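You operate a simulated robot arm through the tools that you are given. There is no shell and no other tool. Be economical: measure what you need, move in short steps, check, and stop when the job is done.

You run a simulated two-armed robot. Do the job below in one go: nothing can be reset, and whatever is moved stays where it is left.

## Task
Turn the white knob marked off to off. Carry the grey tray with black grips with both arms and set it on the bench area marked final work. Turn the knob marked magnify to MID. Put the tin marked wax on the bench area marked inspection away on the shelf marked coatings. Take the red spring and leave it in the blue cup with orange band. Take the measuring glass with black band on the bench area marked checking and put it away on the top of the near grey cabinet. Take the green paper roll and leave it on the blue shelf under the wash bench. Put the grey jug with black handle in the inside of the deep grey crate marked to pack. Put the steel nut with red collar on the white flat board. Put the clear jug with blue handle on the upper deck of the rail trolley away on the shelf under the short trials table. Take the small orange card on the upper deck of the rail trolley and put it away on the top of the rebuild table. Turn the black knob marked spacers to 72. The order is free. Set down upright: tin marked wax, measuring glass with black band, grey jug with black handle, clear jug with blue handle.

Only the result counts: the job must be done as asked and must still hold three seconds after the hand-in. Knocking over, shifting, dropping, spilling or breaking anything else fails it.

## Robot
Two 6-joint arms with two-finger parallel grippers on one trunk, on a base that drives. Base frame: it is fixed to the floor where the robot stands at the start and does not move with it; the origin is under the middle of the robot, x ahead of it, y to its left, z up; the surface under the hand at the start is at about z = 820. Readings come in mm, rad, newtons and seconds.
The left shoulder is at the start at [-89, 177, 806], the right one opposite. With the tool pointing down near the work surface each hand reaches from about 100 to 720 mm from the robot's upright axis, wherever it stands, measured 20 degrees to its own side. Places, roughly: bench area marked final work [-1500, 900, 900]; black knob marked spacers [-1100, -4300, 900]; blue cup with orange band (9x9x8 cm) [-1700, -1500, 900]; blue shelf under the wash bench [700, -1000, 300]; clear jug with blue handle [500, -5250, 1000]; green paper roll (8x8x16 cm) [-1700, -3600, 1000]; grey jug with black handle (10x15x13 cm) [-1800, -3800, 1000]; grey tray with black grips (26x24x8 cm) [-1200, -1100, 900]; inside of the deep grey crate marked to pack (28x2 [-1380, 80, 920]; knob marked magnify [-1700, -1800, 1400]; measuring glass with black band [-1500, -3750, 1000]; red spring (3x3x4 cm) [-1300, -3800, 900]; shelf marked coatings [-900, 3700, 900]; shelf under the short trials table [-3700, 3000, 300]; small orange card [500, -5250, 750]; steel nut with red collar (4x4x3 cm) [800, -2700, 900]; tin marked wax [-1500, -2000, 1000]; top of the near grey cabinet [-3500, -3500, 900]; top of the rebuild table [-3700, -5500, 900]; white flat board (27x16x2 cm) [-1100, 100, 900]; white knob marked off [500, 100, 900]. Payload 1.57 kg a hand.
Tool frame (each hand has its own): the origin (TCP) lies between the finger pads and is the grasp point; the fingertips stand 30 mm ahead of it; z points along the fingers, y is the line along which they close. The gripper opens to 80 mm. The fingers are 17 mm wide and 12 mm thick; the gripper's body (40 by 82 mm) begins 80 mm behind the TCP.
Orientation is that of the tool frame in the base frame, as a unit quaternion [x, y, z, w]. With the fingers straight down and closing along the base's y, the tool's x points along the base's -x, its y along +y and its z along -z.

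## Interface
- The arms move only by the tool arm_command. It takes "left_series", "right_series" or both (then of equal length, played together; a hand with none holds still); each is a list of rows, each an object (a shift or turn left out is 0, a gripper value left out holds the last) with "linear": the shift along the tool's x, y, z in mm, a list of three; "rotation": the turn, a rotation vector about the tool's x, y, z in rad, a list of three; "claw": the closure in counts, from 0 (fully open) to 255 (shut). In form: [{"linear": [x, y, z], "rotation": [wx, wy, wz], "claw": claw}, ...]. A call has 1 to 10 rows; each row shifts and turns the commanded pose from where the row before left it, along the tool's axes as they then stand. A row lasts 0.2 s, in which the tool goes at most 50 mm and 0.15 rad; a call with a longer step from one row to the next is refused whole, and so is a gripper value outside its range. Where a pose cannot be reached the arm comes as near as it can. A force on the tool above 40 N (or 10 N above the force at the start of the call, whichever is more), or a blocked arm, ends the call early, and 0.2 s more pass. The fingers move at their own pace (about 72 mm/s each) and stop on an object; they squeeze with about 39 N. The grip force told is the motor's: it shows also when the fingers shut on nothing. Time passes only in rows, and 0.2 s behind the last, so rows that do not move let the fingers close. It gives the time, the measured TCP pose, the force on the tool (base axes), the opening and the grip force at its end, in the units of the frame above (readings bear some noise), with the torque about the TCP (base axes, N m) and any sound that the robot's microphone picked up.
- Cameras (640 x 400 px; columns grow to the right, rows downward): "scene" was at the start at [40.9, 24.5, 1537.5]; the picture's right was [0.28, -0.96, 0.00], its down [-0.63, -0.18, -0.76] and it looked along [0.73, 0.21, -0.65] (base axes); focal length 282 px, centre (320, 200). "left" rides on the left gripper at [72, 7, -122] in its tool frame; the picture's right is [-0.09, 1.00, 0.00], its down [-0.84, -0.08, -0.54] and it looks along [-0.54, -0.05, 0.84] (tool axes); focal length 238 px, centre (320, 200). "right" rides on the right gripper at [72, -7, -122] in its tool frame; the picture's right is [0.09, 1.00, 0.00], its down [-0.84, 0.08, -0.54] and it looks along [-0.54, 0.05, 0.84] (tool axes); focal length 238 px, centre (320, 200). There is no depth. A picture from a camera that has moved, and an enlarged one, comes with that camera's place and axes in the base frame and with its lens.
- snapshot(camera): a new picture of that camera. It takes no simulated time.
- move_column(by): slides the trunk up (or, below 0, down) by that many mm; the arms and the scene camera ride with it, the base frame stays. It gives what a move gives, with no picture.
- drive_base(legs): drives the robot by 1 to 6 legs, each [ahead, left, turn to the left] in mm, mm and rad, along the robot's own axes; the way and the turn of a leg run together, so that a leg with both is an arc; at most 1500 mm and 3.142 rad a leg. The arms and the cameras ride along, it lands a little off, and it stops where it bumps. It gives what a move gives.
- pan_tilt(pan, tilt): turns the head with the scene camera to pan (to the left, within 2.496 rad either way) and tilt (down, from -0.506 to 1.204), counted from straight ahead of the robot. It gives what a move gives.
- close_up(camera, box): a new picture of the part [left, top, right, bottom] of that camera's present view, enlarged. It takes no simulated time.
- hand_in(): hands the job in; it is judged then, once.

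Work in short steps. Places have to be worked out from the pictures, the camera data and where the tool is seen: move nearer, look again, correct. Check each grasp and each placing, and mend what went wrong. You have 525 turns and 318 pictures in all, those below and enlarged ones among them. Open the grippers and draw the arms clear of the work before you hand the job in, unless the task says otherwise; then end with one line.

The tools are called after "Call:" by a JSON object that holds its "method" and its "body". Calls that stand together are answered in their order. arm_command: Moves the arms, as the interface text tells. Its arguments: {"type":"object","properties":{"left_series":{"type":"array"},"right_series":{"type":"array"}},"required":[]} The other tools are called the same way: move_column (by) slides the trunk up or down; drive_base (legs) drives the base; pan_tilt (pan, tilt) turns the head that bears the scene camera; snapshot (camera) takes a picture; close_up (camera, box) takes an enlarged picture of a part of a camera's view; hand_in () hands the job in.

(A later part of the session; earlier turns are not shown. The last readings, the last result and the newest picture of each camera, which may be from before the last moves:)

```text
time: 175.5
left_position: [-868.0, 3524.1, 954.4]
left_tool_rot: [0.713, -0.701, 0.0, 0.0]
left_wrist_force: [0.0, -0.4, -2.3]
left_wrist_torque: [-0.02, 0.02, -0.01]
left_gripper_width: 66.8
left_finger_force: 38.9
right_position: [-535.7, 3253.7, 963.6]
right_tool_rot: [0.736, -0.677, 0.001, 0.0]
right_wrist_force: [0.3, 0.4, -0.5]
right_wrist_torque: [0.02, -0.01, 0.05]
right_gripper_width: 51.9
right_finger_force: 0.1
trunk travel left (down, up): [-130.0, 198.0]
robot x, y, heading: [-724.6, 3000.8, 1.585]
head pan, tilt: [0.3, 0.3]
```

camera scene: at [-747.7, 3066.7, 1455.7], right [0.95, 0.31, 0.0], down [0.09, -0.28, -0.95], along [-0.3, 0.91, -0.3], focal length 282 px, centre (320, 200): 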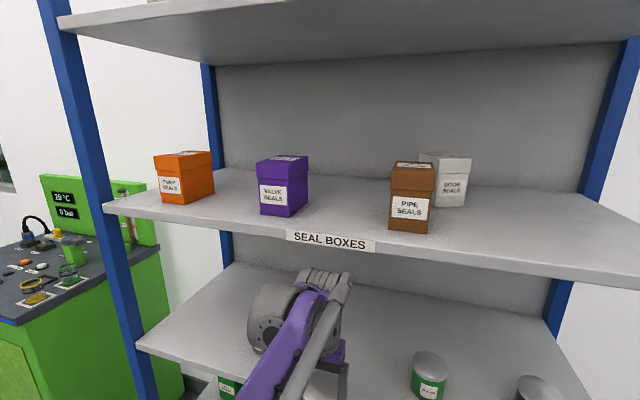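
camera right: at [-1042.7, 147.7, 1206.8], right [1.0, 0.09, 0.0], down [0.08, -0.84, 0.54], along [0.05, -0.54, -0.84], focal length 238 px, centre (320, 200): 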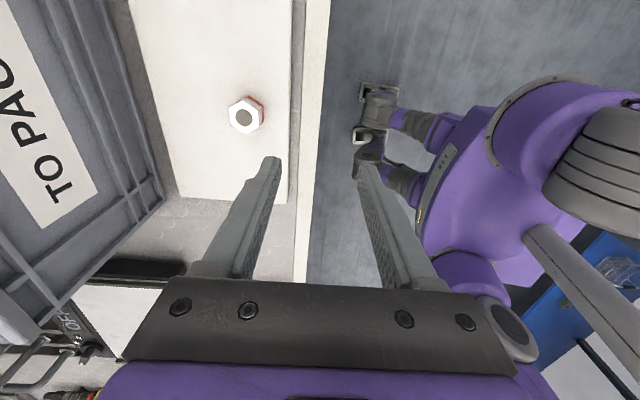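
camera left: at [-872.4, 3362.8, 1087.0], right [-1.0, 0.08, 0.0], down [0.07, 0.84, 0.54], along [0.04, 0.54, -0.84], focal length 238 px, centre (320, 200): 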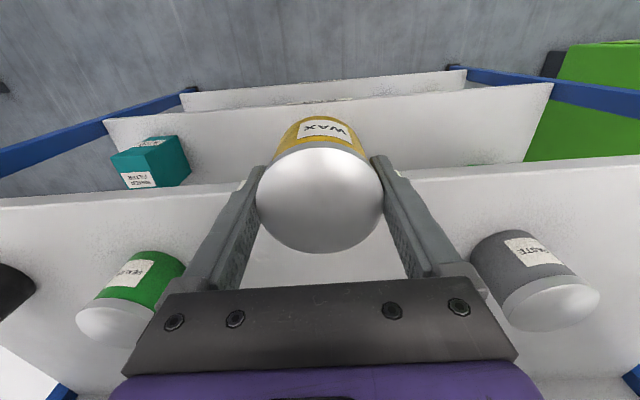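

Call:
{"method": "arm_command", "body": {"left_series": [{"linear": [0, 0, 3]}, {"linear": [0, 0, 3]}, {"linear": [0, 0, 2]}]}}

```text
time: 176.3
left_position: [-868.2, 3521.9, 947.2]
left_tool_rot: [0.712, -0.702, 0.0, 0.0]
left_wrist_force: [-3.4, 5.9, 32.7]
left_wrist_torque: [0.04, -0.02, -0.1]
left_gripper_width: 67.3
left_finger_force: 38.5
right_position: [-535.9, 3254.1, 962.8]
right_tool_rot: [0.736, -0.677, 0.0, 0.001]
right_wrist_force: [0.9, 0.3, 0.4]
right_wrist_torque: [0.0, -0.01, 0.01]
right_gripper_width: 51.8
right_finger_force: 0.1
trunk travel left (down, up): [-130.0, 198.0]
robot x, y, heading: [-723.5, 3004.0, 1.585]
head pan, tilt: [0.3, 0.3]
```

Contact on the shelf. I relieve the force, open, and pull straight back.

Call:
{"method": "arm_command", "body": {"left_series": [{"linear": [0, 0, -2]}, {"claw": 0}, {"claw": 0}, {"claw": 0}]}}

Call:
{"method": "snapshot", "body": {"camera": "left"}}

```text
time: 177.3
left_position: [-868.0, 3522.4, 948.3]
left_tool_rot: [0.712, -0.702, -0.001, 0.001]
left_wrist_force: [0.2, 0.6, -0.3]
left_wrist_torque: [-0.01, 0.03, -0.03]
left_gripper_width: 80.1
left_finger_force: 0.0
right_position: [-534.1, 3254.3, 963.1]
right_tool_rot: [0.736, -0.677, 0.001, 0.0]
right_wrist_force: [0.4, 0.6, 0.4]
right_wrist_torque: [-0.01, -0.01, -0.01]
right_gripper_width: 51.7
right_finger_force: 0.0
trunk travel left (down, up): [-130.0, 198.0]
robot x, y, heading: [-721.5, 3004.9, 1.587]
head pan, tilt: [0.3, 0.3]
```

```text
265 pictures are left
camera left: at [-873.0, 3451.5, 1070.2], right [-1.0, 0.08, 0.0], down [0.07, 0.84, 0.54], along [0.04, 0.54, -0.84], focal length 238 px, centre (320, 200)
```

left: 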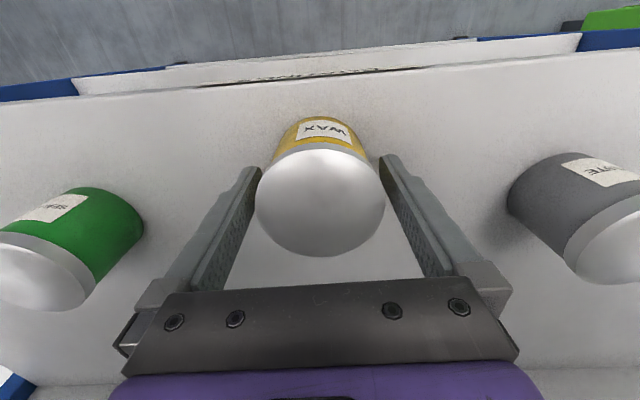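

Released and upright. I pull back in a straight line and check the shelf.

Call:
{"method": "arm_command", "body": {"left_series": [{"linear": [30, 0, 0]}, {"linear": [30, 0, 0]}, {"linear": [40, 0, 0]}, {"linear": [40, 0, 0]}, {"linear": [40, 0, 0]}, {"linear": [40, 0, 0]}]}}

Call:
{"method": "snapshot", "body": {"camera": "left"}}

```text
time: 178.7
left_position: [-862.2, 3302.3, 946.5]
left_tool_rot: [0.712, -0.702, -0.002, 0.0]
left_wrist_force: [0.9, -0.1, -0.3]
left_wrist_torque: [0.01, 0.0, 0.0]
left_gripper_width: 80.1
left_finger_force: 0.0
right_position: [-534.9, 3254.6, 962.8]
right_tool_rot: [0.736, -0.677, 0.0, 0.0]
right_wrist_force: [1.0, -0.3, -0.2]
right_wrist_torque: [0.0, 0.0, 0.02]
right_gripper_width: 51.8
right_finger_force: 0.0
trunk travel left (down, up): [-130.0, 198.0]
robot x, y, heading: [-721.6, 3005.3, 1.586]
head pan, tilt: [0.3, 0.3]
```

```text
264 pictures are left
camera left: at [-867.3, 3230.4, 1068.5], right [-1.0, 0.08, 0.0], down [0.07, 0.84, 0.54], along [0.04, 0.54, -0.84], focal length 238 px, centre (320, 200)
```

left: 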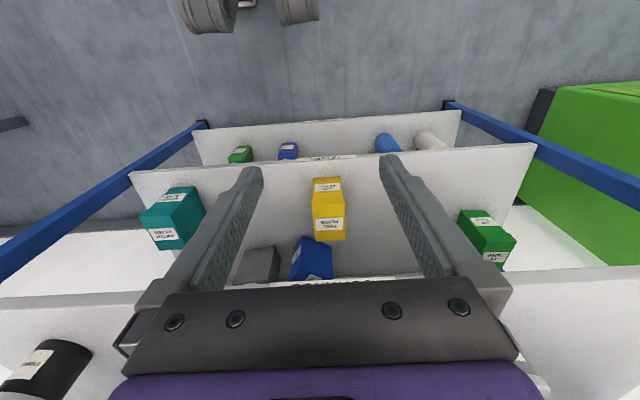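

The tin is placed. I raise the trunk, back out, and drive to look at the "final work" area.

Call:
{"method": "drive_base", "body": {"legs": [[-600, -370, 0], [0, 0, 1.557], [0, 1450, 0]]}}

Call:
{"method": "move_column", "body": {"by": 120}}

Call:
{"method": "pan_tilt", "body": {"pan": 0.0, "tilt": 0.55}}

Call:
{"method": "snapshot", "body": {"camera": "scene"}}

```text
time: 198.9
left_position: [-600.4, 824.9, 946.9]
left_tool_rot: [1.0, 0.011, 0.0, 0.001]
left_wrist_force: [-0.3, -0.6, 0.3]
left_wrist_torque: [0.0, -0.02, -0.03]
left_gripper_width: 80.2
left_finger_force: 0.1
right_position: [-553.9, 1151.3, 962.4]
right_tool_rot: [0.999, 0.046, 0.001, 0.0]
right_wrist_force: [0.2, -0.5, -0.5]
right_wrist_torque: [0.03, 0.0, 0.01]
right_gripper_width: 51.7
right_finger_force: 0.0
trunk travel left (down, up): [-130.0, 198.0]
robot x, y, heading: [-303.2, 968.1, -3.123]
head pan, tilt: [0.3, 0.3]
```

```text
time: 200.4
left_position: [-600.6, 824.1, 1065.8]
left_tool_rot: [1.0, 0.01, -0.001, 0.001]
left_wrist_force: [1.0, 0.1, -0.7]
left_wrist_torque: [-0.01, 0.01, 0.01]
left_gripper_width: 79.9
left_finger_force: 0.1
right_position: [-553.9, 1151.3, 1082.8]
right_tool_rot: [0.999, 0.045, 0.001, 0.0]
right_wrist_force: [-0.1, 0.3, -0.6]
right_wrist_torque: [-0.04, 0.04, -0.02]
right_gripper_width: 51.7
right_finger_force: 0.1
trunk travel left (down, up): [-250.0, 78.0]
robot x, y, heading: [-306.0, 970.2, -3.12]
head pan, tilt: [0.3, 0.3]
```

```text
time: 201.2
left_position: [-601.4, 824.9, 1065.7]
left_tool_rot: [1.0, 0.012, 0.0, 0.001]
left_wrist_force: [0.1, -0.1, -1.1]
left_wrist_torque: [-0.01, -0.01, -0.01]
left_gripper_width: 80.3
left_finger_force: 0.0
right_position: [-554.4, 1151.5, 1081.5]
right_tool_rot: [0.999, 0.046, 0.001, 0.0]
right_wrist_force: [-0.1, 0.2, 0.4]
right_wrist_torque: [-0.01, 0.01, 0.02]
right_gripper_width: 51.9
right_finger_force: 0.1
trunk travel left (down, up): [-250.0, 78.0]
robot x, y, heading: [-300.1, 970.8, -3.123]
head pan, tilt: [0.0, 0.55]
```

```text
263 pictures are left
camera scene: at [-351.7, 969.0, 1551.6], right [-0.02, 1.0, 0.0], down [0.52, 0.01, -0.85], along [-0.85, -0.02, -0.52], focal length 282 px, centre (320, 200)
```

scene: 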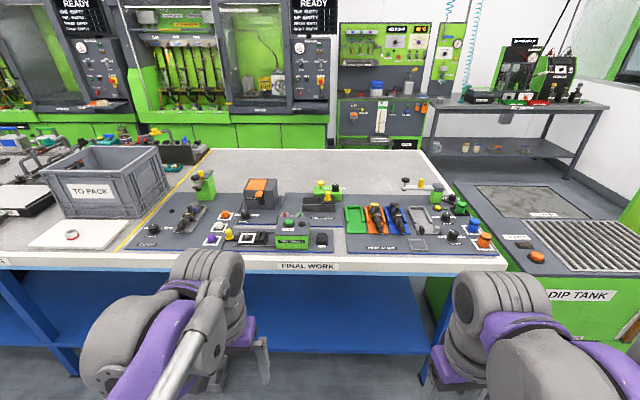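

"Final work" has free space only at its rear (x ≈ −1500…−2000), so the tray must come in from the back aisle. I drive to the tray to look at it.

Call:
{"method": "drive_base", "body": {"legs": [[100, 1030, -0.018], [0, 1030, 0]]}}

Call:
{"method": "snapshot", "body": {"camera": "scene"}}

```text
time: 219.4
left_position: [-679.3, -1225.9, 1065.6]
left_tool_rot: [1.0, 0.001, 0.0, 0.001]
left_wrist_force: [0.5, -1.2, -0.2]
left_wrist_torque: [-0.02, 0.0, 0.01]
left_gripper_width: 79.9
left_finger_force: 0.0
right_position: [-625.0, -900.6, 1083.2]
right_tool_rot: [0.999, 0.034, 0.001, 0.0]
right_wrist_force: [-0.7, -0.2, -0.2]
right_wrist_torque: [-0.02, 0.0, -0.01]
right_gripper_width: 51.9
right_finger_force: 0.0
trunk travel left (down, up): [-250.0, 78.0]
robot x, y, heading: [-377.6, -1086.2, -3.139]
head pan, tilt: [0.0, 0.55]
```

```text
262 pictures are left
camera scene: at [-427.8, -1087.0, 1551.5], right [0.0, 1.0, 0.0], down [0.52, 0.0, -0.85], along [-0.85, 0.0, -0.52], focal length 282 px, centre (320, 200)
```

scene: 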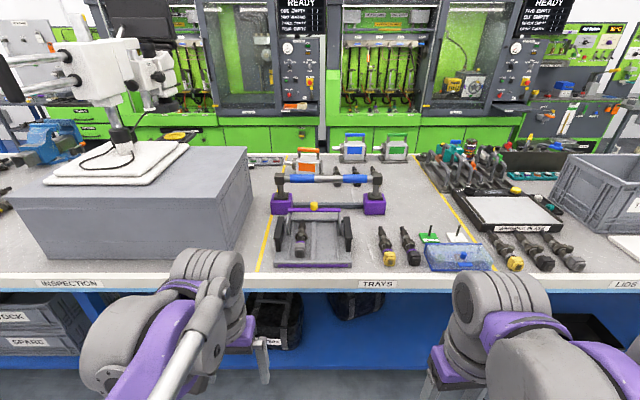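

Call:
{"method": "close_up", "body": {"camera": "scene", "box": [240, 150, 440, 290]}}

Call:
{"method": "close_up", "body": {"camera": "scene", "box": [20, 0, 240, 160]}}

```text
2.86 times, centred on (340, 220) of scene
camera zoom: at [-427.8, -1087.0, 1551.5], right [0.0, 1.0, 0.0], down [0.52, 0.0, -0.85], along [-0.85, 0.0, -0.52], focal length 806 px, centre (263, 143)
```

zoom: 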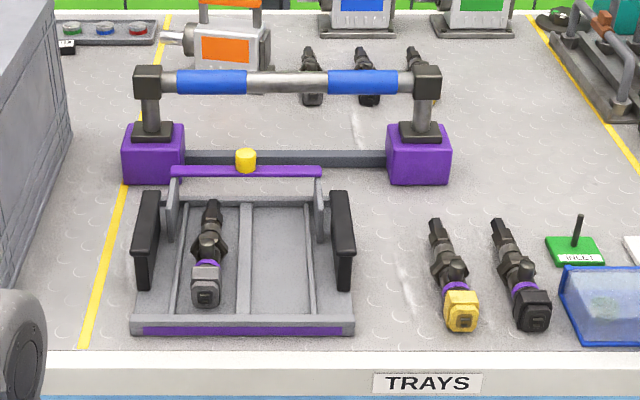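

```text
2.50 times, centred on (130, 80) of scene
camera zoom: at [-427.8, -1087.0, 1551.5], right [0.0, 1.0, 0.0], down [0.52, 0.0, -0.85], along [-0.85, 0.0, -0.52], focal length 706 px, centre (795, 500)
```

zoom: 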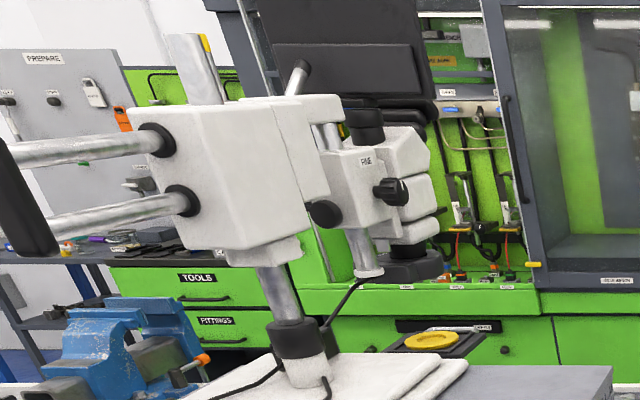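

The tray has black plate grips on its two sides, near y −1225 and −992, x ≈ −1190, with the block's side at y ≈ −1377. I drive up centred on it.

Call:
{"method": "drive_base", "body": {"legs": [[0, 24, 0], [360, 0, 0]]}}

Call:
{"method": "snapshot", "body": {"camera": "left"}}

Call:
{"method": "snapshot", "body": {"camera": "right"}}

```text
time: 222.2
left_position: [-1034.0, -1249.4, 1065.3]
left_tool_rot: [1.0, -0.002, 0.0, 0.001]
left_wrist_force: [0.0, 0.1, -0.5]
left_wrist_torque: [0.0, -0.01, 0.02]
left_gripper_width: 80.1
left_finger_force: 0.0
right_position: [-978.4, -921.9, 1082.3]
right_tool_rot: [1.0, 0.032, 0.001, 0.0]
right_wrist_force: [0.9, -0.4, 0.3]
right_wrist_torque: [-0.03, -0.01, -0.01]
right_gripper_width: 51.8
right_finger_force: 0.0
trunk travel left (down, up): [-250.0, 78.0]
robot x, y, heading: [-729.4, -1110.3, 3.139]
head pan, tilt: [0.0, 0.55]
```

```text
259 pictures are left
camera left: at [-961.2, -1255.4, 1188.5], right [-0.09, -1.0, 0.0], down [-0.84, 0.08, 0.54], along [-0.54, 0.05, -0.84], focal length 238 px, centre (320, 200)
```

left: 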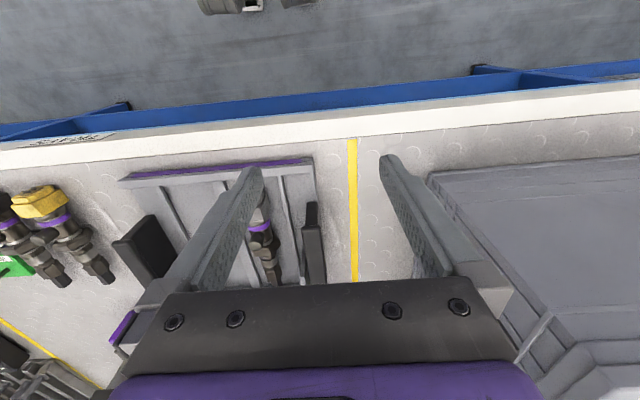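

```text
258 pictures are left
camera right: at [-908.1, -912.5, 1205.1], right [0.16, -0.99, 0.0], down [-0.83, -0.13, 0.54], along [-0.53, -0.08, -0.84], focal length 238 px, centre (320, 200)
```

right: 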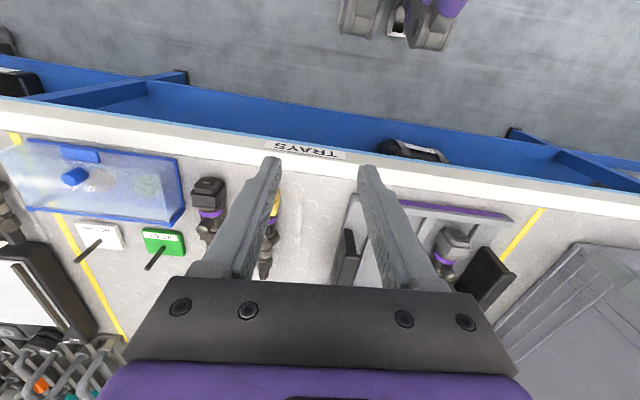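

Triangulating from both hand cameras puts the grips at (−1178, −1224) and (−1178, −992), z ≈ 946. I bring both hands above them, half open.

Call:
{"method": "arm_command", "body": {"left_series": [{"linear": [0, 0, 0], "claw": 115}, {"linear": [-29, -5, 11]}, {"linear": [-29, -5, 11]}, {"linear": [-29, -5, 11]}, {"linear": [-29, -5, 11]}, {"linear": [-28, -5, 11]}], "right_series": [{"rotation": [0, 0, 0.066], "claw": 115}, {"linear": [-40, 14, 14]}, {"linear": [-40, 14, 14]}, {"linear": [-40, 14, 14]}, {"linear": [-40, 14, 14]}, {"linear": [-40, 14, 16]}]}}

Call:
{"method": "snapshot", "body": {"camera": "left"}}

Call:
{"method": "snapshot", "body": {"camera": "right"}}

Call:
{"method": "snapshot", "body": {"camera": "scene"}}

```text
time: 223.6
left_position: [-1179.2, -1223.7, 1010.1]
left_tool_rot: [1.0, -0.001, 0.001, 0.0]
left_wrist_force: [0.7, 0.0, -0.5]
left_wrist_torque: [-0.01, -0.02, 0.01]
left_gripper_width: 43.8
left_finger_force: 0.0
right_position: [-1180.8, -993.2, 1008.6]
right_tool_rot: [1.0, -0.001, 0.001, 0.0]
right_wrist_force: [0.1, -0.4, 0.1]
right_wrist_torque: [0.03, -0.04, 0.01]
right_gripper_width: 43.9
right_finger_force: 0.1
trunk travel left (down, up): [-250.0, 78.0]
robot x, y, heading: [-730.7, -1113.6, 3.139]
head pan, tilt: [0.0, 0.55]
```

```text
257 pictures are left
camera left: at [-1106.8, -1230.1, 1132.5], right [-0.09, -1.0, 0.0], down [-0.84, 0.08, 0.54], along [-0.54, 0.05, -0.84], focal length 238 px, centre (320, 200)
```

left: 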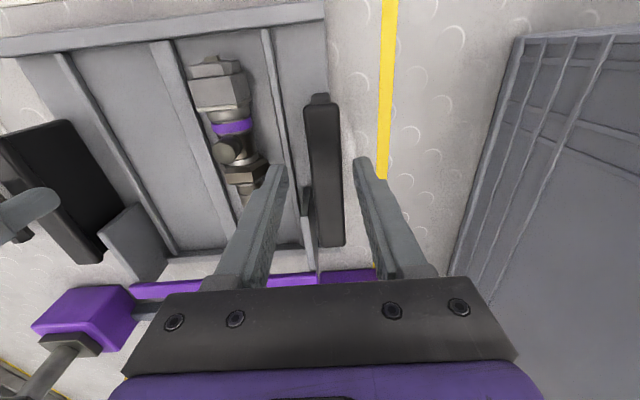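

```text
256 pictures are left
camera right: at [-1110.0, -987.9, 1131.7], right [0.09, -1.0, 0.0], down [-0.84, -0.08, 0.54], along [-0.54, -0.05, -0.84], focal length 238 px, centre (320, 200)
```

right: 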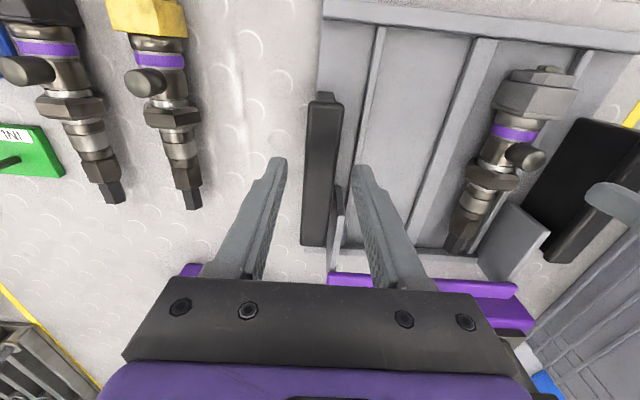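

```text
255 pictures are left
camera scene: at [-784.2, -1110.9, 1551.5], right [0.0, 1.0, 0.0], down [0.52, 0.0, -0.85], along [-0.85, 0.0, -0.52], focal length 282 px, centre (320, 200)
```

scene: 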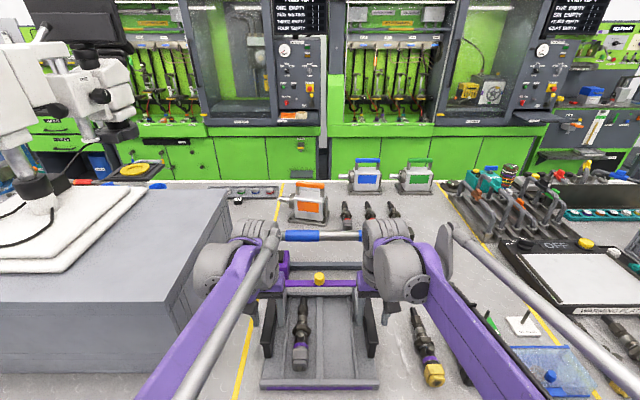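

The grips run x −1133…−1267. I shift slightly, lower both hands to z 950 and close together.

Call:
{"method": "arm_command", "body": {"left_series": [{"linear": [-9, 3, 25]}, {"linear": [0, 0, 25]}, {"linear": [0, 0, 10]}, {"claw": 255}, {"claw": 255}, {"claw": 255}], "right_series": [{"linear": [-7, 2, 25]}, {"linear": [0, 0, 25]}, {"linear": [0, 0, 10]}, {"claw": 255}, {"claw": 255}, {"claw": 255}]}}

Call:
{"method": "snapshot", "body": {"camera": "left"}}

Call:
{"method": "snapshot", "body": {"camera": "right"}}

```text
time: 225.0
left_position: [-1188.9, -1227.5, 951.7]
left_tool_rot: [1.0, -0.001, 0.0, 0.002]
left_wrist_force: [1.4, -21.0, 0.2]
left_wrist_torque: [0.39, -0.08, 0.07]
left_gripper_width: 23.5
left_finger_force: 35.9
right_position: [-1185.0, -994.0, 950.5]
right_tool_rot: [1.0, -0.001, 0.001, -0.002]
right_wrist_force: [0.6, 18.2, -0.2]
right_wrist_torque: [-0.44, -0.04, 0.05]
right_gripper_width: 23.6
right_finger_force: 36.0
trunk travel left (down, up): [-250.0, 78.0]
robot x, y, heading: [-733.2, -1111.4, 3.137]
head pan, tilt: [0.0, 0.55]
```

```text
254 pictures are left
camera left: at [-1115.7, -1233.4, 1073.8], right [-0.09, -1.0, 0.0], down [-0.84, 0.08, 0.54], along [-0.54, 0.05, -0.84], focal length 238 px, centre (320, 200)
```

left: 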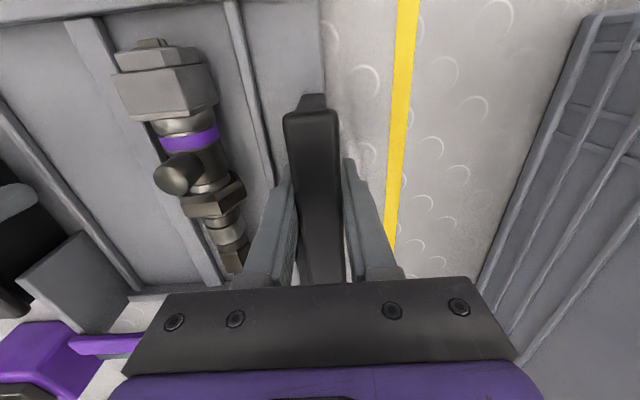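

```text
253 pictures are left
camera right: at [-1114.6, -988.2, 1072.8], right [0.09, -1.0, 0.0], down [-0.84, -0.08, 0.54], along [-0.54, -0.05, -0.84], focal length 238 px, centre (320, 200)
```

right: 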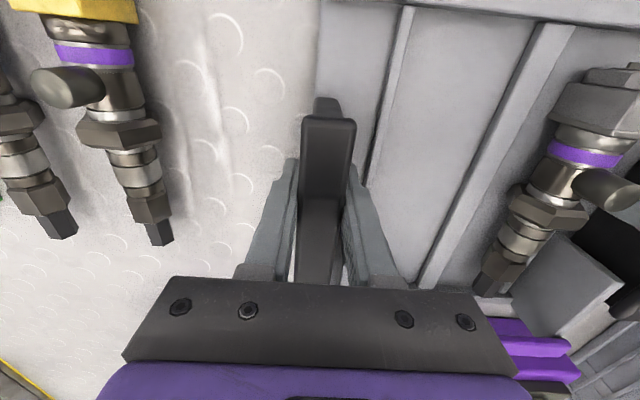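

Both grips are held at 23.5 mm. I lift together in small rows and look.

Call:
{"method": "arm_command", "body": {"left_series": [{"linear": [0, 0, -8]}, {"linear": [0, 0, -15]}, {"linear": [0, 0, -20]}, {"linear": [0, 0, -25]}, {"linear": [0, 0, -25]}, {"linear": [0, 0, -25]}, {"linear": [0, 0, -20]}], "right_series": [{"linear": [0, 0, -8]}, {"linear": [0, 0, -15]}, {"linear": [0, 0, -20]}, {"linear": [0, 0, -25]}, {"linear": [0, 0, -25]}, {"linear": [0, 0, -25]}, {"linear": [0, 0, -20]}]}}

Call:
{"method": "snapshot", "body": {"camera": "scene"}}

```text
time: 226.6
left_position: [-1187.2, -1227.9, 1090.2]
left_tool_rot: [1.0, -0.001, 0.0, 0.002]
left_wrist_force: [-2.5, -31.3, -4.0]
left_wrist_torque: [0.83, 0.06, 0.17]
left_gripper_width: 23.6
left_finger_force: 36.2
right_position: [-1185.9, -994.8, 1089.5]
right_tool_rot: [1.0, 0.0, 0.001, -0.001]
right_wrist_force: [0.5, 32.4, -4.9]
right_wrist_torque: [-0.59, -0.2, 0.11]
right_gripper_width: 23.6
right_finger_force: 35.3
trunk travel left (down, up): [-250.0, 78.0]
robot x, y, heading: [-731.4, -1111.9, 3.137]
head pan, tilt: [0.0, 0.55]
```

```text
252 pictures are left
camera scene: at [-781.9, -1110.7, 1551.5], right [0.0, 1.0, 0.0], down [0.52, 0.0, -0.85], along [-0.85, 0.0, -0.52], focal length 282 px, centre (320, 200)
```

scene: 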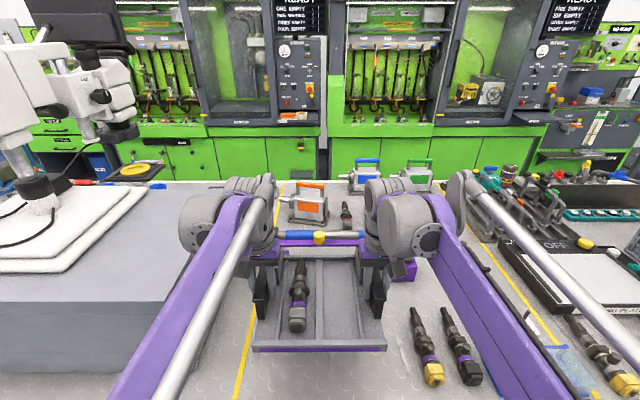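

The tray is level and off the bench. I relieve the 31 N inward stress by spreading the hands 1.5 mm each.

Call:
{"method": "arm_command", "body": {"left_series": [{"linear": [0, 1.5, 0]}], "right_series": [{"linear": [0, -1.5, 0]}]}}

Call:
{"method": "drive_base", "body": {"legs": [[-330, 0, 0]]}}

```text
time: 227.0
left_position: [-1186.2, -1227.9, 1090.0]
left_tool_rot: [1.0, -0.002, 0.0, 0.001]
left_wrist_force: [-1.8, -19.8, -4.2]
left_wrist_torque: [0.14, 0.02, 0.22]
left_gripper_width: 23.6
left_finger_force: 35.5
right_position: [-1186.5, -992.9, 1087.5]
right_tool_rot: [1.0, 0.0, 0.001, 0.0]
right_wrist_force: [1.6, 20.4, -3.1]
right_wrist_torque: [-0.23, -0.12, 0.13]
right_gripper_width: 23.8
right_finger_force: 35.6
trunk travel left (down, up): [-250.0, 78.0]
robot x, y, heading: [-731.6, -1110.3, 3.138]
head pan, tilt: [0.0, 0.55]
```

```text
time: 229.2
left_position: [-857.5, -1228.9, 1090.5]
left_tool_rot: [1.0, -0.001, 0.0, 0.0]
left_wrist_force: [-1.6, -1.3, -4.2]
left_wrist_torque: [-0.01, -0.09, 0.18]
left_gripper_width: 23.5
left_finger_force: 36.0
right_position: [-857.4, -995.7, 1088.0]
right_tool_rot: [1.0, 0.0, 0.001, 0.001]
right_wrist_force: [1.6, 0.0, -3.0]
right_wrist_torque: [-0.01, -0.05, 0.12]
right_gripper_width: 23.8
right_finger_force: 35.7
trunk travel left (down, up): [-250.0, 78.0]
robot x, y, heading: [-398.7, -1111.0, 3.142]
head pan, tilt: [0.0, 0.55]
```

Now I carry the tray north along the aisle.

Call:
{"method": "drive_base", "body": {"legs": [[-130, 0, 0], [0, -1400, 0], [0, -1400, 0], [0, -850, 0]]}}

Call:
{"method": "pan_tilt", "body": {"pan": 0.0, "tilt": 0.3}}

Call:
{"method": "snapshot", "body": {"camera": "scene"}}

Call:
{"method": "pan_tilt", "body": {"pan": 0.9, "tilt": 0.3}}

Call:
{"method": "snapshot", "body": {"camera": "scene"}}

```text
time: 261.9
left_position: [-700.4, 2413.7, 1090.1]
left_tool_rot: [1.0, -0.005, 0.0, -0.001]
left_wrist_force: [-0.9, -1.0, -4.4]
left_wrist_torque: [-0.01, -0.03, 0.19]
left_gripper_width: 23.4
left_finger_force: 36.0
right_position: [-697.3, 2647.7, 1088.7]
right_tool_rot: [1.0, -0.003, 0.0, -0.001]
right_wrist_force: [1.1, 0.8, -2.9]
right_wrist_torque: [-0.02, -0.03, 0.11]
right_gripper_width: 23.9
right_finger_force: 36.2
trunk travel left (down, up): [-250.0, 78.0]
robot x, y, heading: [-244.0, 2524.1, 3.131]
head pan, tilt: [0.0, 0.55]
```

```text
time: 262.7
left_position: [-700.0, 2414.0, 1089.8]
left_tool_rot: [1.0, -0.005, 0.0, 0.0]
left_wrist_force: [-0.4, -0.5, -3.7]
left_wrist_torque: [-0.02, -0.15, 0.18]
left_gripper_width: 23.6
left_finger_force: 36.1
right_position: [-697.1, 2649.0, 1088.6]
right_tool_rot: [1.0, -0.003, 0.0, 0.0]
right_wrist_force: [1.1, 0.6, -3.7]
right_wrist_torque: [-0.03, 0.03, 0.02]
right_gripper_width: 23.6
right_finger_force: 35.6
trunk travel left (down, up): [-250.0, 78.0]
robot x, y, heading: [-249.9, 2524.7, 3.129]
head pan, tilt: [0.0, 0.3]
```

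```text
251 pictures are left
camera scene: at [-298.0, 2528.3, 1574.4], right [0.01, 1.0, 0.0], down [0.3, 0.0, -0.95], along [-0.95, 0.01, -0.3], focal length 282 px, centre (320, 200)
```

scene: 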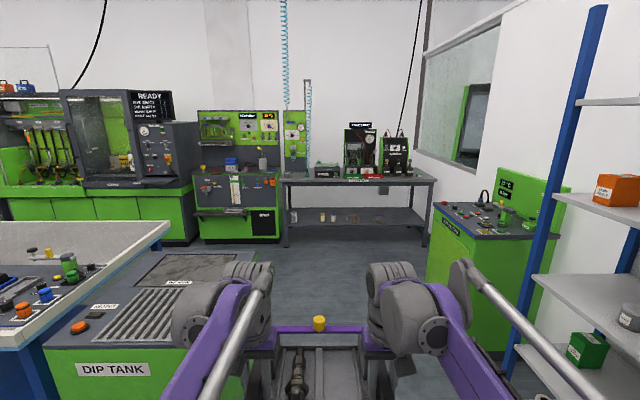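

```text
time: 263.9
left_position: [-700.3, 2413.6, 1089.4]
left_tool_rot: [1.0, -0.006, 0.0, 0.0]
left_wrist_force: [-1.9, -0.7, -5.3]
left_wrist_torque: [0.04, 0.01, 0.18]
left_gripper_width: 23.6
left_finger_force: 35.9
right_position: [-696.8, 2648.9, 1088.2]
right_tool_rot: [1.0, -0.003, 0.0, -0.001]
right_wrist_force: [1.6, 1.4, -3.5]
right_wrist_torque: [-0.02, -0.13, 0.09]
right_gripper_width: 23.9
right_finger_force: 36.1
trunk travel left (down, up): [-250.0, 78.0]
robot x, y, heading: [-245.2, 2527.2, 3.13]
head pan, tilt: [0.901, 0.3]
```

```text
250 pictures are left
camera scene: at [-263.4, 2454.8, 1574.5], right [-0.78, 0.63, 0.0], down [0.19, 0.23, -0.96], along [-0.6, -0.74, -0.3], focal length 282 px, centre (320, 200)
```

scene: 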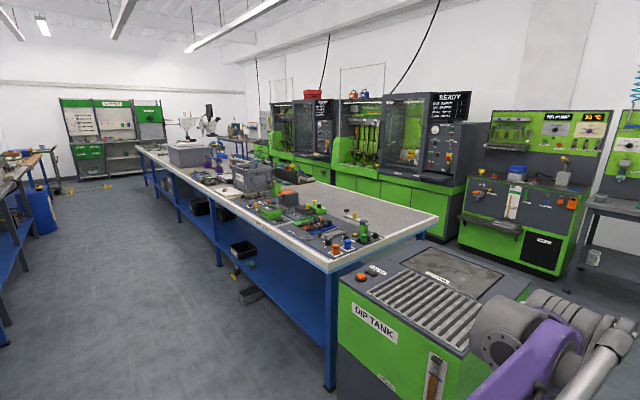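

The short trials table stands at the far left, and the rear aisle is wide (x ≈ −2000…−3400). I go west past the dip tank at y ≈ 2790, turn round, and come to the rear of "final work".

Call:
{"method": "drive_base", "body": {"legs": [[0, -265, 0.01], [1400, 0, 0], [750, 0, 0]]}}

Call:
{"method": "drive_base", "body": {"legs": [[0, 0, 1.571], [0, 0, 1.571], [0, -1000, 0], [0, -850, 0]]}}

Call:
{"method": "pan_tilt", "body": {"pan": 0.0, "tilt": 0.6}}

Call:
{"method": "snapshot", "body": {"camera": "scene"}}

```text
time: 277.1
left_position: [-2848.4, 2669.1, 1088.5]
left_tool_rot: [1.0, 0.003, 0.0, 0.0]
left_wrist_force: [-1.1, -0.4, -5.0]
left_wrist_torque: [0.02, -0.1, 0.14]
left_gripper_width: 23.6
left_finger_force: 34.9
right_position: [-2848.5, 2904.0, 1086.7]
right_tool_rot: [1.0, 0.004, 0.001, 0.0]
right_wrist_force: [0.7, 0.5, -3.5]
right_wrist_torque: [-0.02, -0.06, 0.08]
right_gripper_width: 23.6
right_finger_force: 36.0
trunk travel left (down, up): [-250.0, 78.0]
robot x, y, heading: [-2396.5, 2787.7, -3.139]
head pan, tilt: [0.901, 0.3]
```

```text
time: 301.6
left_position: [-1798.3, 1070.9, 1089.4]
left_tool_rot: [-0.039, 0.999, 0.0, 0.0]
left_wrist_force: [1.4, 1.0, -5.1]
left_wrist_torque: [-0.03, 0.08, 0.11]
left_gripper_width: 23.6
left_finger_force: 35.6
right_position: [-1780.4, 837.2, 1089.7]
right_tool_rot: [-0.04, 0.999, -0.001, -0.001]
right_wrist_force: [-0.7, -0.8, -4.0]
right_wrist_torque: [-0.02, -0.01, 0.05]
right_gripper_width: 23.7
right_finger_force: 35.5
trunk travel left (down, up): [-250.0, 78.0]
robot x, y, heading: [-2242.5, 915.8, 0.073]
head pan, tilt: [0.901, 0.3]
```

```text
time: 302.9
left_position: [-1797.9, 1071.1, 1089.8]
left_tool_rot: [-0.039, 0.999, -0.001, 0.0]
left_wrist_force: [1.4, -0.2, -4.5]
left_wrist_torque: [-0.02, 0.08, 0.16]
left_gripper_width: 23.6
left_finger_force: 35.8
right_position: [-1780.7, 837.0, 1088.5]
right_tool_rot: [-0.041, 0.999, 0.0, -0.001]
right_wrist_force: [-1.7, -1.0, -3.7]
right_wrist_torque: [0.04, 0.05, 0.05]
right_gripper_width: 23.5
right_finger_force: 36.3
trunk travel left (down, up): [-250.0, 78.0]
robot x, y, heading: [-2243.8, 918.9, 0.076]
head pan, tilt: [0.0, 0.6]
```

```text
249 pictures are left
camera scene: at [-2192.6, 921.7, 1547.0], right [0.08, -1.0, 0.0], down [-0.56, -0.04, -0.82], along [0.82, 0.06, -0.57], focal length 282 px, centre (320, 200)
```

scene: 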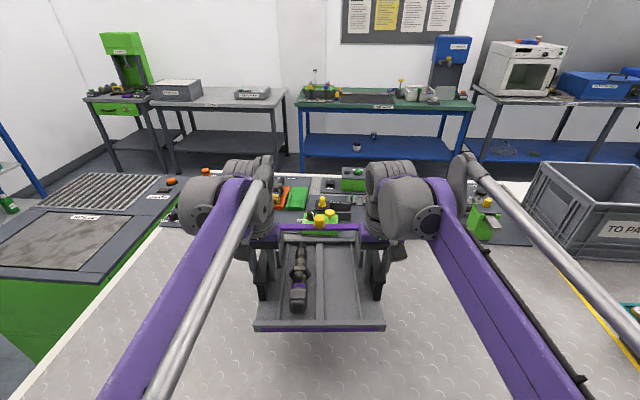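

The area below the tray is clear and lies well inside final work. I lower both hands together to about 10 mm above contact.

Call:
{"method": "arm_command", "body": {"left_series": [{"linear": [0, 0, 20]}, {"linear": [0, 0, 20]}, {"linear": [0, 0, 20]}, {"linear": [0, 0, 20]}, {"linear": [0, 0, 20]}, {"linear": [0, 0, 15]}, {"linear": [0, 0, 10]}], "right_series": [{"linear": [0, 0, 20]}, {"linear": [0, 0, 20]}, {"linear": [0, 0, 20]}, {"linear": [0, 0, 20]}, {"linear": [0, 0, 20]}, {"linear": [0, 0, 15]}, {"linear": [0, 0, 10]}]}}

Call:
{"method": "arm_command", "body": {"left_series": [{"linear": [0, 0, 4]}, {"linear": [0, 0, 4]}, {"linear": [0, 0, 3]}], "right_series": [{"linear": [0, 0, 4]}, {"linear": [0, 0, 4]}, {"linear": [0, 0, 3]}]}}

```text
time: 304.4
left_position: [-1796.7, 1070.2, 965.4]
left_tool_rot: [-0.039, 0.999, 0.001, 0.0]
left_wrist_force: [1.2, 1.6, -2.3]
left_wrist_torque: [-0.27, 0.0, 0.09]
left_gripper_width: 23.9
left_finger_force: 35.9
right_position: [-1779.7, 837.5, 963.4]
right_tool_rot: [-0.04, 0.999, 0.0, -0.001]
right_wrist_force: [-0.2, -0.8, -4.7]
right_wrist_torque: [-0.18, 0.1, 0.16]
right_gripper_width: 23.5
right_finger_force: 35.2
trunk travel left (down, up): [-250.0, 78.0]
robot x, y, heading: [-2243.3, 912.4, 0.08]
head pan, tilt: [0.0, 0.6]
```

```text
time: 305.2
left_position: [-1796.8, 1071.5, 953.9]
left_tool_rot: [-0.039, 0.999, 0.0, -0.001]
left_wrist_force: [1.4, 3.8, -3.4]
left_wrist_torque: [-0.37, 0.22, 0.21]
left_gripper_width: 23.9
left_finger_force: 36.4
right_position: [-1779.8, 838.4, 952.7]
right_tool_rot: [-0.041, 0.999, 0.0, -0.001]
right_wrist_force: [-1.6, -2.8, -6.4]
right_wrist_torque: [-0.13, -0.14, 0.19]
right_gripper_width: 23.3
right_finger_force: 36.0
trunk travel left (down, up): [-250.0, 78.0]
robot x, y, heading: [-2242.2, 917.0, 0.079]
head pan, tilt: [0.0, 0.6]
```

Call:
{"method": "arm_command", "body": {"left_series": [{"linear": [0, 0, 2]}, {"linear": [0, 0, 2]}], "right_series": [{"linear": [0, 0, 2]}, {"linear": [0, 0, 2]}]}}

```text
time: 305.9
left_position: [-1797.9, 1070.2, 952.4]
left_tool_rot: [-0.039, 0.999, 0.0, 0.002]
left_wrist_force: [5.1, 6.0, 26.5]
left_wrist_torque: [-0.02, 0.13, 0.17]
left_gripper_width: 23.4
left_finger_force: 35.6
right_position: [-1780.6, 837.8, 952.2]
right_tool_rot: [-0.04, 0.999, 0.0, 0.0]
right_wrist_force: [11.1, -3.1, 28.2]
right_wrist_torque: [0.07, 0.19, 0.07]
right_gripper_width: 23.8
right_finger_force: 35.2
trunk travel left (down, up): [-250.0, 78.0]
robot x, y, heading: [-2242.0, 915.6, 0.083]
head pan, tilt: [0.0, 0.6]
```

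Both hands report contact. I relieve a millimetre, open to 44 mm, lift, and look.

Call:
{"method": "arm_command", "body": {"left_series": [{"linear": [0, 0, -1], "claw": 115}, {"claw": 115}, {"claw": 115}, {"linear": [0, 0, -30]}, {"linear": [0, 0, -40]}, {"linear": [0, 0, -40]}], "right_series": [{"linear": [0, 0, -1], "claw": 115}, {"claw": 115}, {"claw": 115}, {"linear": [0, 0, -30]}, {"linear": [0, 0, -40]}, {"linear": [0, 0, -40]}]}}

Call:
{"method": "snapshot", "body": {"camera": "scene"}}

```text
time: 307.2
left_position: [-1798.2, 1069.4, 1062.2]
left_tool_rot: [-0.039, 0.999, 0.001, 0.002]
left_wrist_force: [-0.1, -0.6, 0.6]
left_wrist_torque: [0.01, -0.01, 0.01]
left_gripper_width: 43.7
left_finger_force: 0.0
right_position: [-1780.3, 838.8, 1061.2]
right_tool_rot: [-0.041, 0.999, 0.0, -0.001]
right_wrist_force: [-1.5, -0.8, -0.1]
right_wrist_torque: [-0.02, 0.02, -0.04]
right_gripper_width: 43.8
right_finger_force: 0.1
trunk travel left (down, up): [-250.0, 78.0]
robot x, y, heading: [-2241.6, 919.4, 0.078]
head pan, tilt: [0.0, 0.6]
```

```text
248 pictures are left
camera scene: at [-2193.8, 921.6, 1547.0], right [0.08, -1.0, 0.0], down [-0.56, -0.04, -0.83], along [0.82, 0.06, -0.56], focal length 282 px, centre (320, 200)
```

scene: 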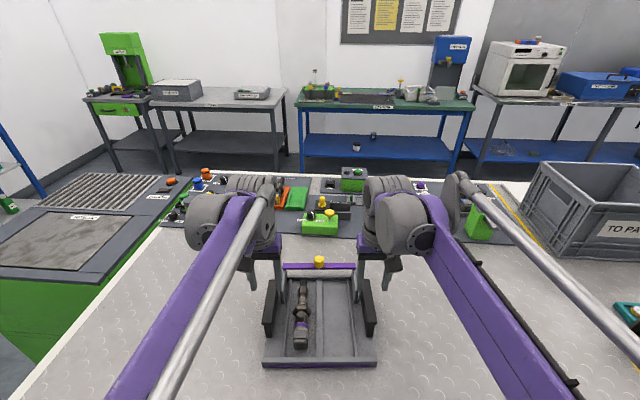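

The tray is set down. Next I go down the rear aisle to the microscope for the magnify knob.

Call:
{"method": "arm_command", "body": {"left_series": [{"linear": [40, 0, -10], "claw": 0}, {"linear": [40, 0, -10]}, {"linear": [40, 0, -10]}, {"linear": [40, 0, 0]}, {"linear": [40, 0, 0]}], "right_series": [{"linear": [40, 0, -10], "claw": 0}, {"linear": [40, 0, -10]}, {"linear": [40, 0, -10]}, {"linear": [40, 0, 0]}, {"linear": [40, 0, 0]}]}}

Call:
{"method": "drive_base", "body": {"legs": [[-150, 0, -0.078], [0, -1300, 0], [0, -1350, 0]]}}

Call:
{"method": "pan_tilt", "body": {"pan": 0.0, "tilt": 0.4}}

Call:
{"method": "snapshot", "body": {"camera": "scene"}}

```text
time: 308.4
left_position: [-1999.5, 1055.4, 1090.1]
left_tool_rot: [-0.039, 0.999, 0.0, 0.002]
left_wrist_force: [-1.1, 0.2, 0.1]
left_wrist_torque: [0.0, -0.05, -0.03]
left_gripper_width: 80.2
left_finger_force: 0.1
right_position: [-1983.7, 820.8, 1090.8]
right_tool_rot: [-0.041, 0.999, -0.001, 0.0]
right_wrist_force: [-0.3, -0.8, 0.1]
right_wrist_torque: [-0.01, -0.04, 0.03]
right_gripper_width: 80.2
right_finger_force: 0.0
trunk travel left (down, up): [-250.0, 78.0]
robot x, y, heading: [-2242.0, 918.8, 0.079]
head pan, tilt: [0.0, 0.6]
```

```text
time: 332.8
left_position: [-2075.9, -1624.3, 1090.2]
left_tool_rot: [-0.009, 1.0, 0.0, 0.0]
left_wrist_force: [-0.6, 0.5, 0.7]
left_wrist_torque: [0.0, 0.03, -0.01]
left_gripper_width: 80.0
left_finger_force: 0.1
right_position: [-2075.8, -1858.1, 1090.0]
right_tool_rot: [-0.011, 1.0, 0.0, -0.002]
right_wrist_force: [0.3, -0.6, -0.4]
right_wrist_torque: [-0.02, -0.01, -0.03]
right_gripper_width: 80.0
right_finger_force: 0.1
trunk travel left (down, up): [-250.0, 78.0]
robot x, y, heading: [-2328.3, -1751.2, 0.022]
head pan, tilt: [0.0, 0.6]
```

```text
time: 333.5
left_position: [-2076.0, -1623.3, 1089.7]
left_tool_rot: [-0.008, 1.0, 0.0, -0.001]
left_wrist_force: [0.9, -0.1, -0.8]
left_wrist_torque: [0.01, 0.05, 0.03]
left_gripper_width: 79.9
left_finger_force: 0.0
right_position: [-2075.5, -1858.4, 1088.8]
right_tool_rot: [-0.01, 1.0, -0.001, -0.001]
right_wrist_force: [0.0, -0.5, 1.0]
right_wrist_torque: [-0.03, -0.01, 0.0]
right_gripper_width: 80.0
right_finger_force: 0.0
trunk travel left (down, up): [-250.0, 78.0]
robot x, y, heading: [-2332.2, -1744.5, 0.019]
head pan, tilt: [0.0, 0.4]
```

```text
247 pictures are left
camera scene: at [-2277.2, -1745.7, 1565.2], right [0.02, -1.0, 0.0], down [-0.39, -0.01, -0.92], along [0.92, 0.02, -0.39], focal length 282 px, centre (320, 200)
```

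scene: 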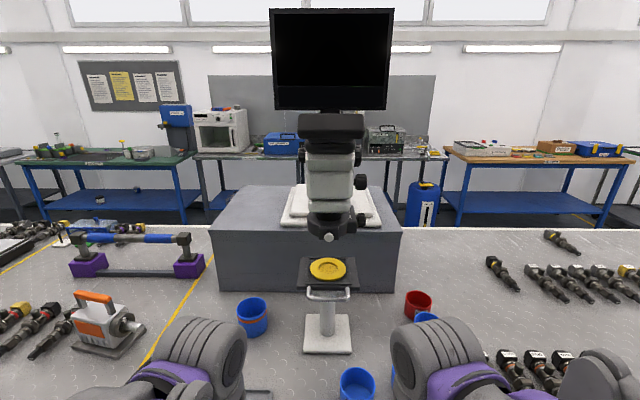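

Call:
{"method": "close_up", "body": {"camera": "scene", "box": [270, 100, 400, 250]}}

Call:
{"method": "close_up", "body": {"camera": "scene", "box": [220, 270, 450, 400]}}

```text
2.67 times, centred on (335, 175) of scene
camera zoom: at [-2277.2, -1745.7, 1565.2], right [0.02, -1.0, 0.0], down [-0.39, -0.01, -0.92], along [0.92, 0.02, -0.39], focal length 753 px, centre (280, 267)
```

zoom: 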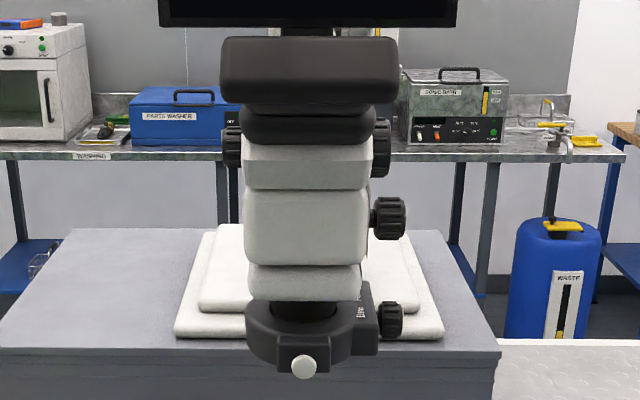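

```text
2.78 times, centred on (335, 335) of scene
camera zoom: at [-2277.2, -1745.7, 1565.2], right [0.02, -1.0, 0.0], down [-0.39, -0.01, -0.92], along [0.92, 0.02, -0.39], focal length 785 px, centre (278, -176)
```

zoom: 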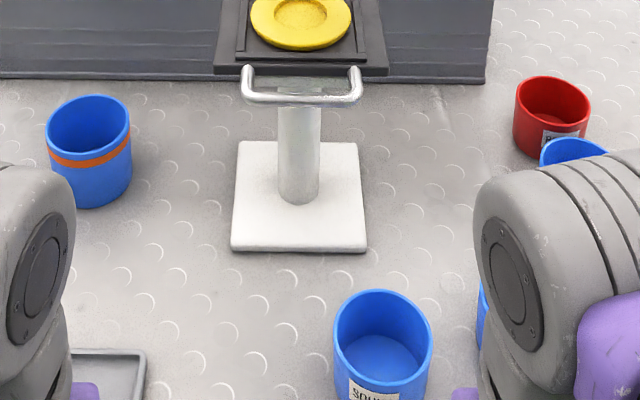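

Call:
{"method": "close_up", "body": {"camera": "scene", "box": [330, 135, 380, 240]}}

```text
3.81 times, centred on (355, 188) of scene
camera zoom: at [-2277.2, -1745.7, 1565.2], right [0.02, -1.0, 0.0], down [-0.39, -0.01, -0.92], along [0.92, 0.02, -0.39], focal length 1075 px, centre (187, 248)
```

zoom: 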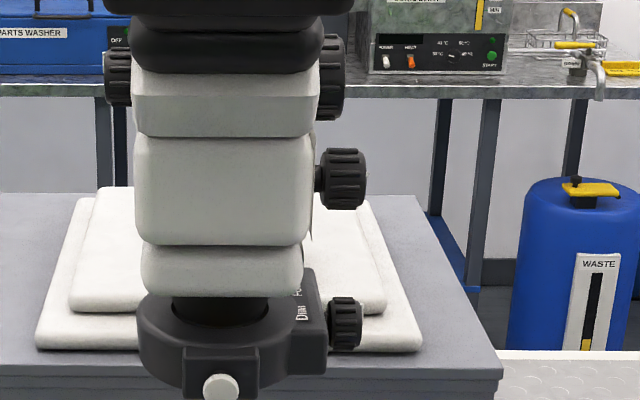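

The knob sits on the −y side of the microscope head. I move along to see its side labels.

Call:
{"method": "drive_base", "body": {"legs": [[0, -620, -0.02]]}}

Call:
{"method": "pan_tilt", "body": {"pan": 0.75, "tilt": 0.3}}

Call:
{"method": "close_up", "body": {"camera": "scene", "box": [240, 80, 440, 240]}}

```text
time: 339.3
left_position: [-2071.6, -2241.4, 1090.2]
left_tool_rot: [0.004, 1.0, -0.001, 0.0]
left_wrist_force: [-0.2, 0.3, -0.4]
left_wrist_torque: [0.0, 0.0, 0.0]
left_gripper_width: 79.8
left_finger_force: 0.0
right_position: [-2075.8, -2475.8, 1088.9]
right_tool_rot: [0.002, 1.0, 0.0, 0.0]
right_wrist_force: [0.4, 0.5, -0.2]
right_wrist_torque: [-0.01, 0.01, -0.03]
right_gripper_width: 80.1
right_finger_force: 0.0
trunk travel left (down, up): [-250.0, 78.0]
robot x, y, heading: [-2329.2, -2356.0, -0.008]
head pan, tilt: [0.0, 0.4]
```

```text
time: 340.4
left_position: [-2070.9, -2241.8, 1089.1]
left_tool_rot: [0.003, 1.0, -0.001, 0.001]
left_wrist_force: [0.0, 0.1, -0.6]
left_wrist_torque: [-0.03, 0.0, 0.01]
left_gripper_width: 80.1
left_finger_force: 0.1
right_position: [-2075.8, -2476.4, 1088.7]
right_tool_rot: [0.003, 1.0, 0.0, -0.002]
right_wrist_force: [-0.4, 0.9, 0.4]
right_wrist_torque: [-0.01, -0.01, -0.01]
right_gripper_width: 79.9
right_finger_force: 0.0
trunk travel left (down, up): [-250.0, 78.0]
robot x, y, heading: [-2329.4, -2359.3, -0.009]
head pan, tilt: [0.75, 0.3]
```

```text
2.50 times, centred on (340, 160) of scene
camera zoom: at [-2298.1, -2294.4, 1574.5], right [0.68, -0.74, 0.0], down [-0.22, -0.2, -0.96], along [0.7, 0.65, -0.3], focal length 706 px, centre (270, 300)
```

zoom: 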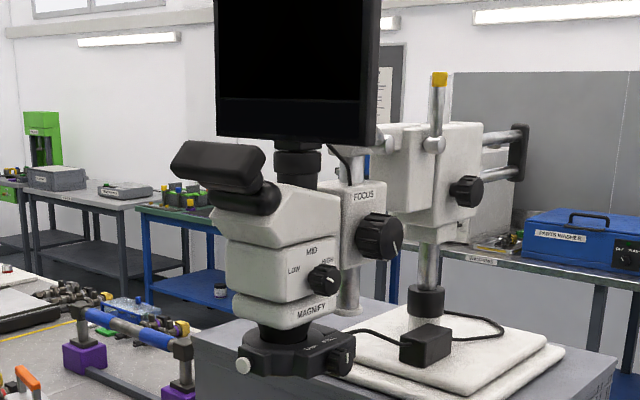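

Call:
{"method": "close_up", "body": {"camera": "scene", "box": [320, 130, 370, 180]}}

```text
8.00 times, centred on (345, 155) of scene
camera zoom: at [-2298.1, -2294.4, 1574.5], right [0.68, -0.74, 0.0], down [-0.22, -0.2, -0.96], along [0.7, 0.65, -0.3], focal length 2258 px, centre (120, 560)
```

zoom: 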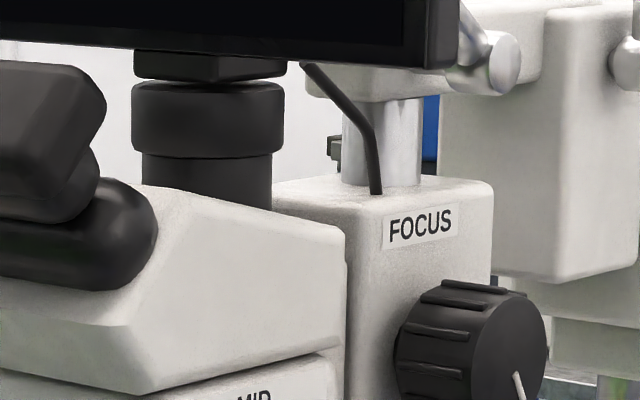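

Call:
{"method": "close_up", "body": {"camera": "scene", "box": [325, 170, 385, 215]}}

```text
8.89 times, centred on (355, 192) of scene
camera zoom: at [-2298.1, -2294.4, 1574.5], right [0.68, -0.74, 0.0], down [-0.22, -0.2, -0.96], along [0.7, 0.65, -0.3], focal length 2509 px, centre (9, 267)
```

zoom: 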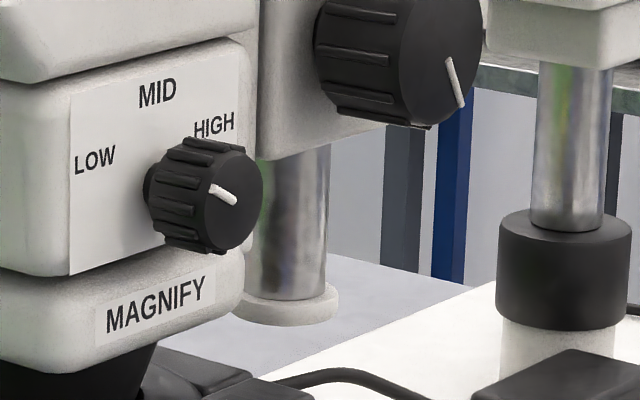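

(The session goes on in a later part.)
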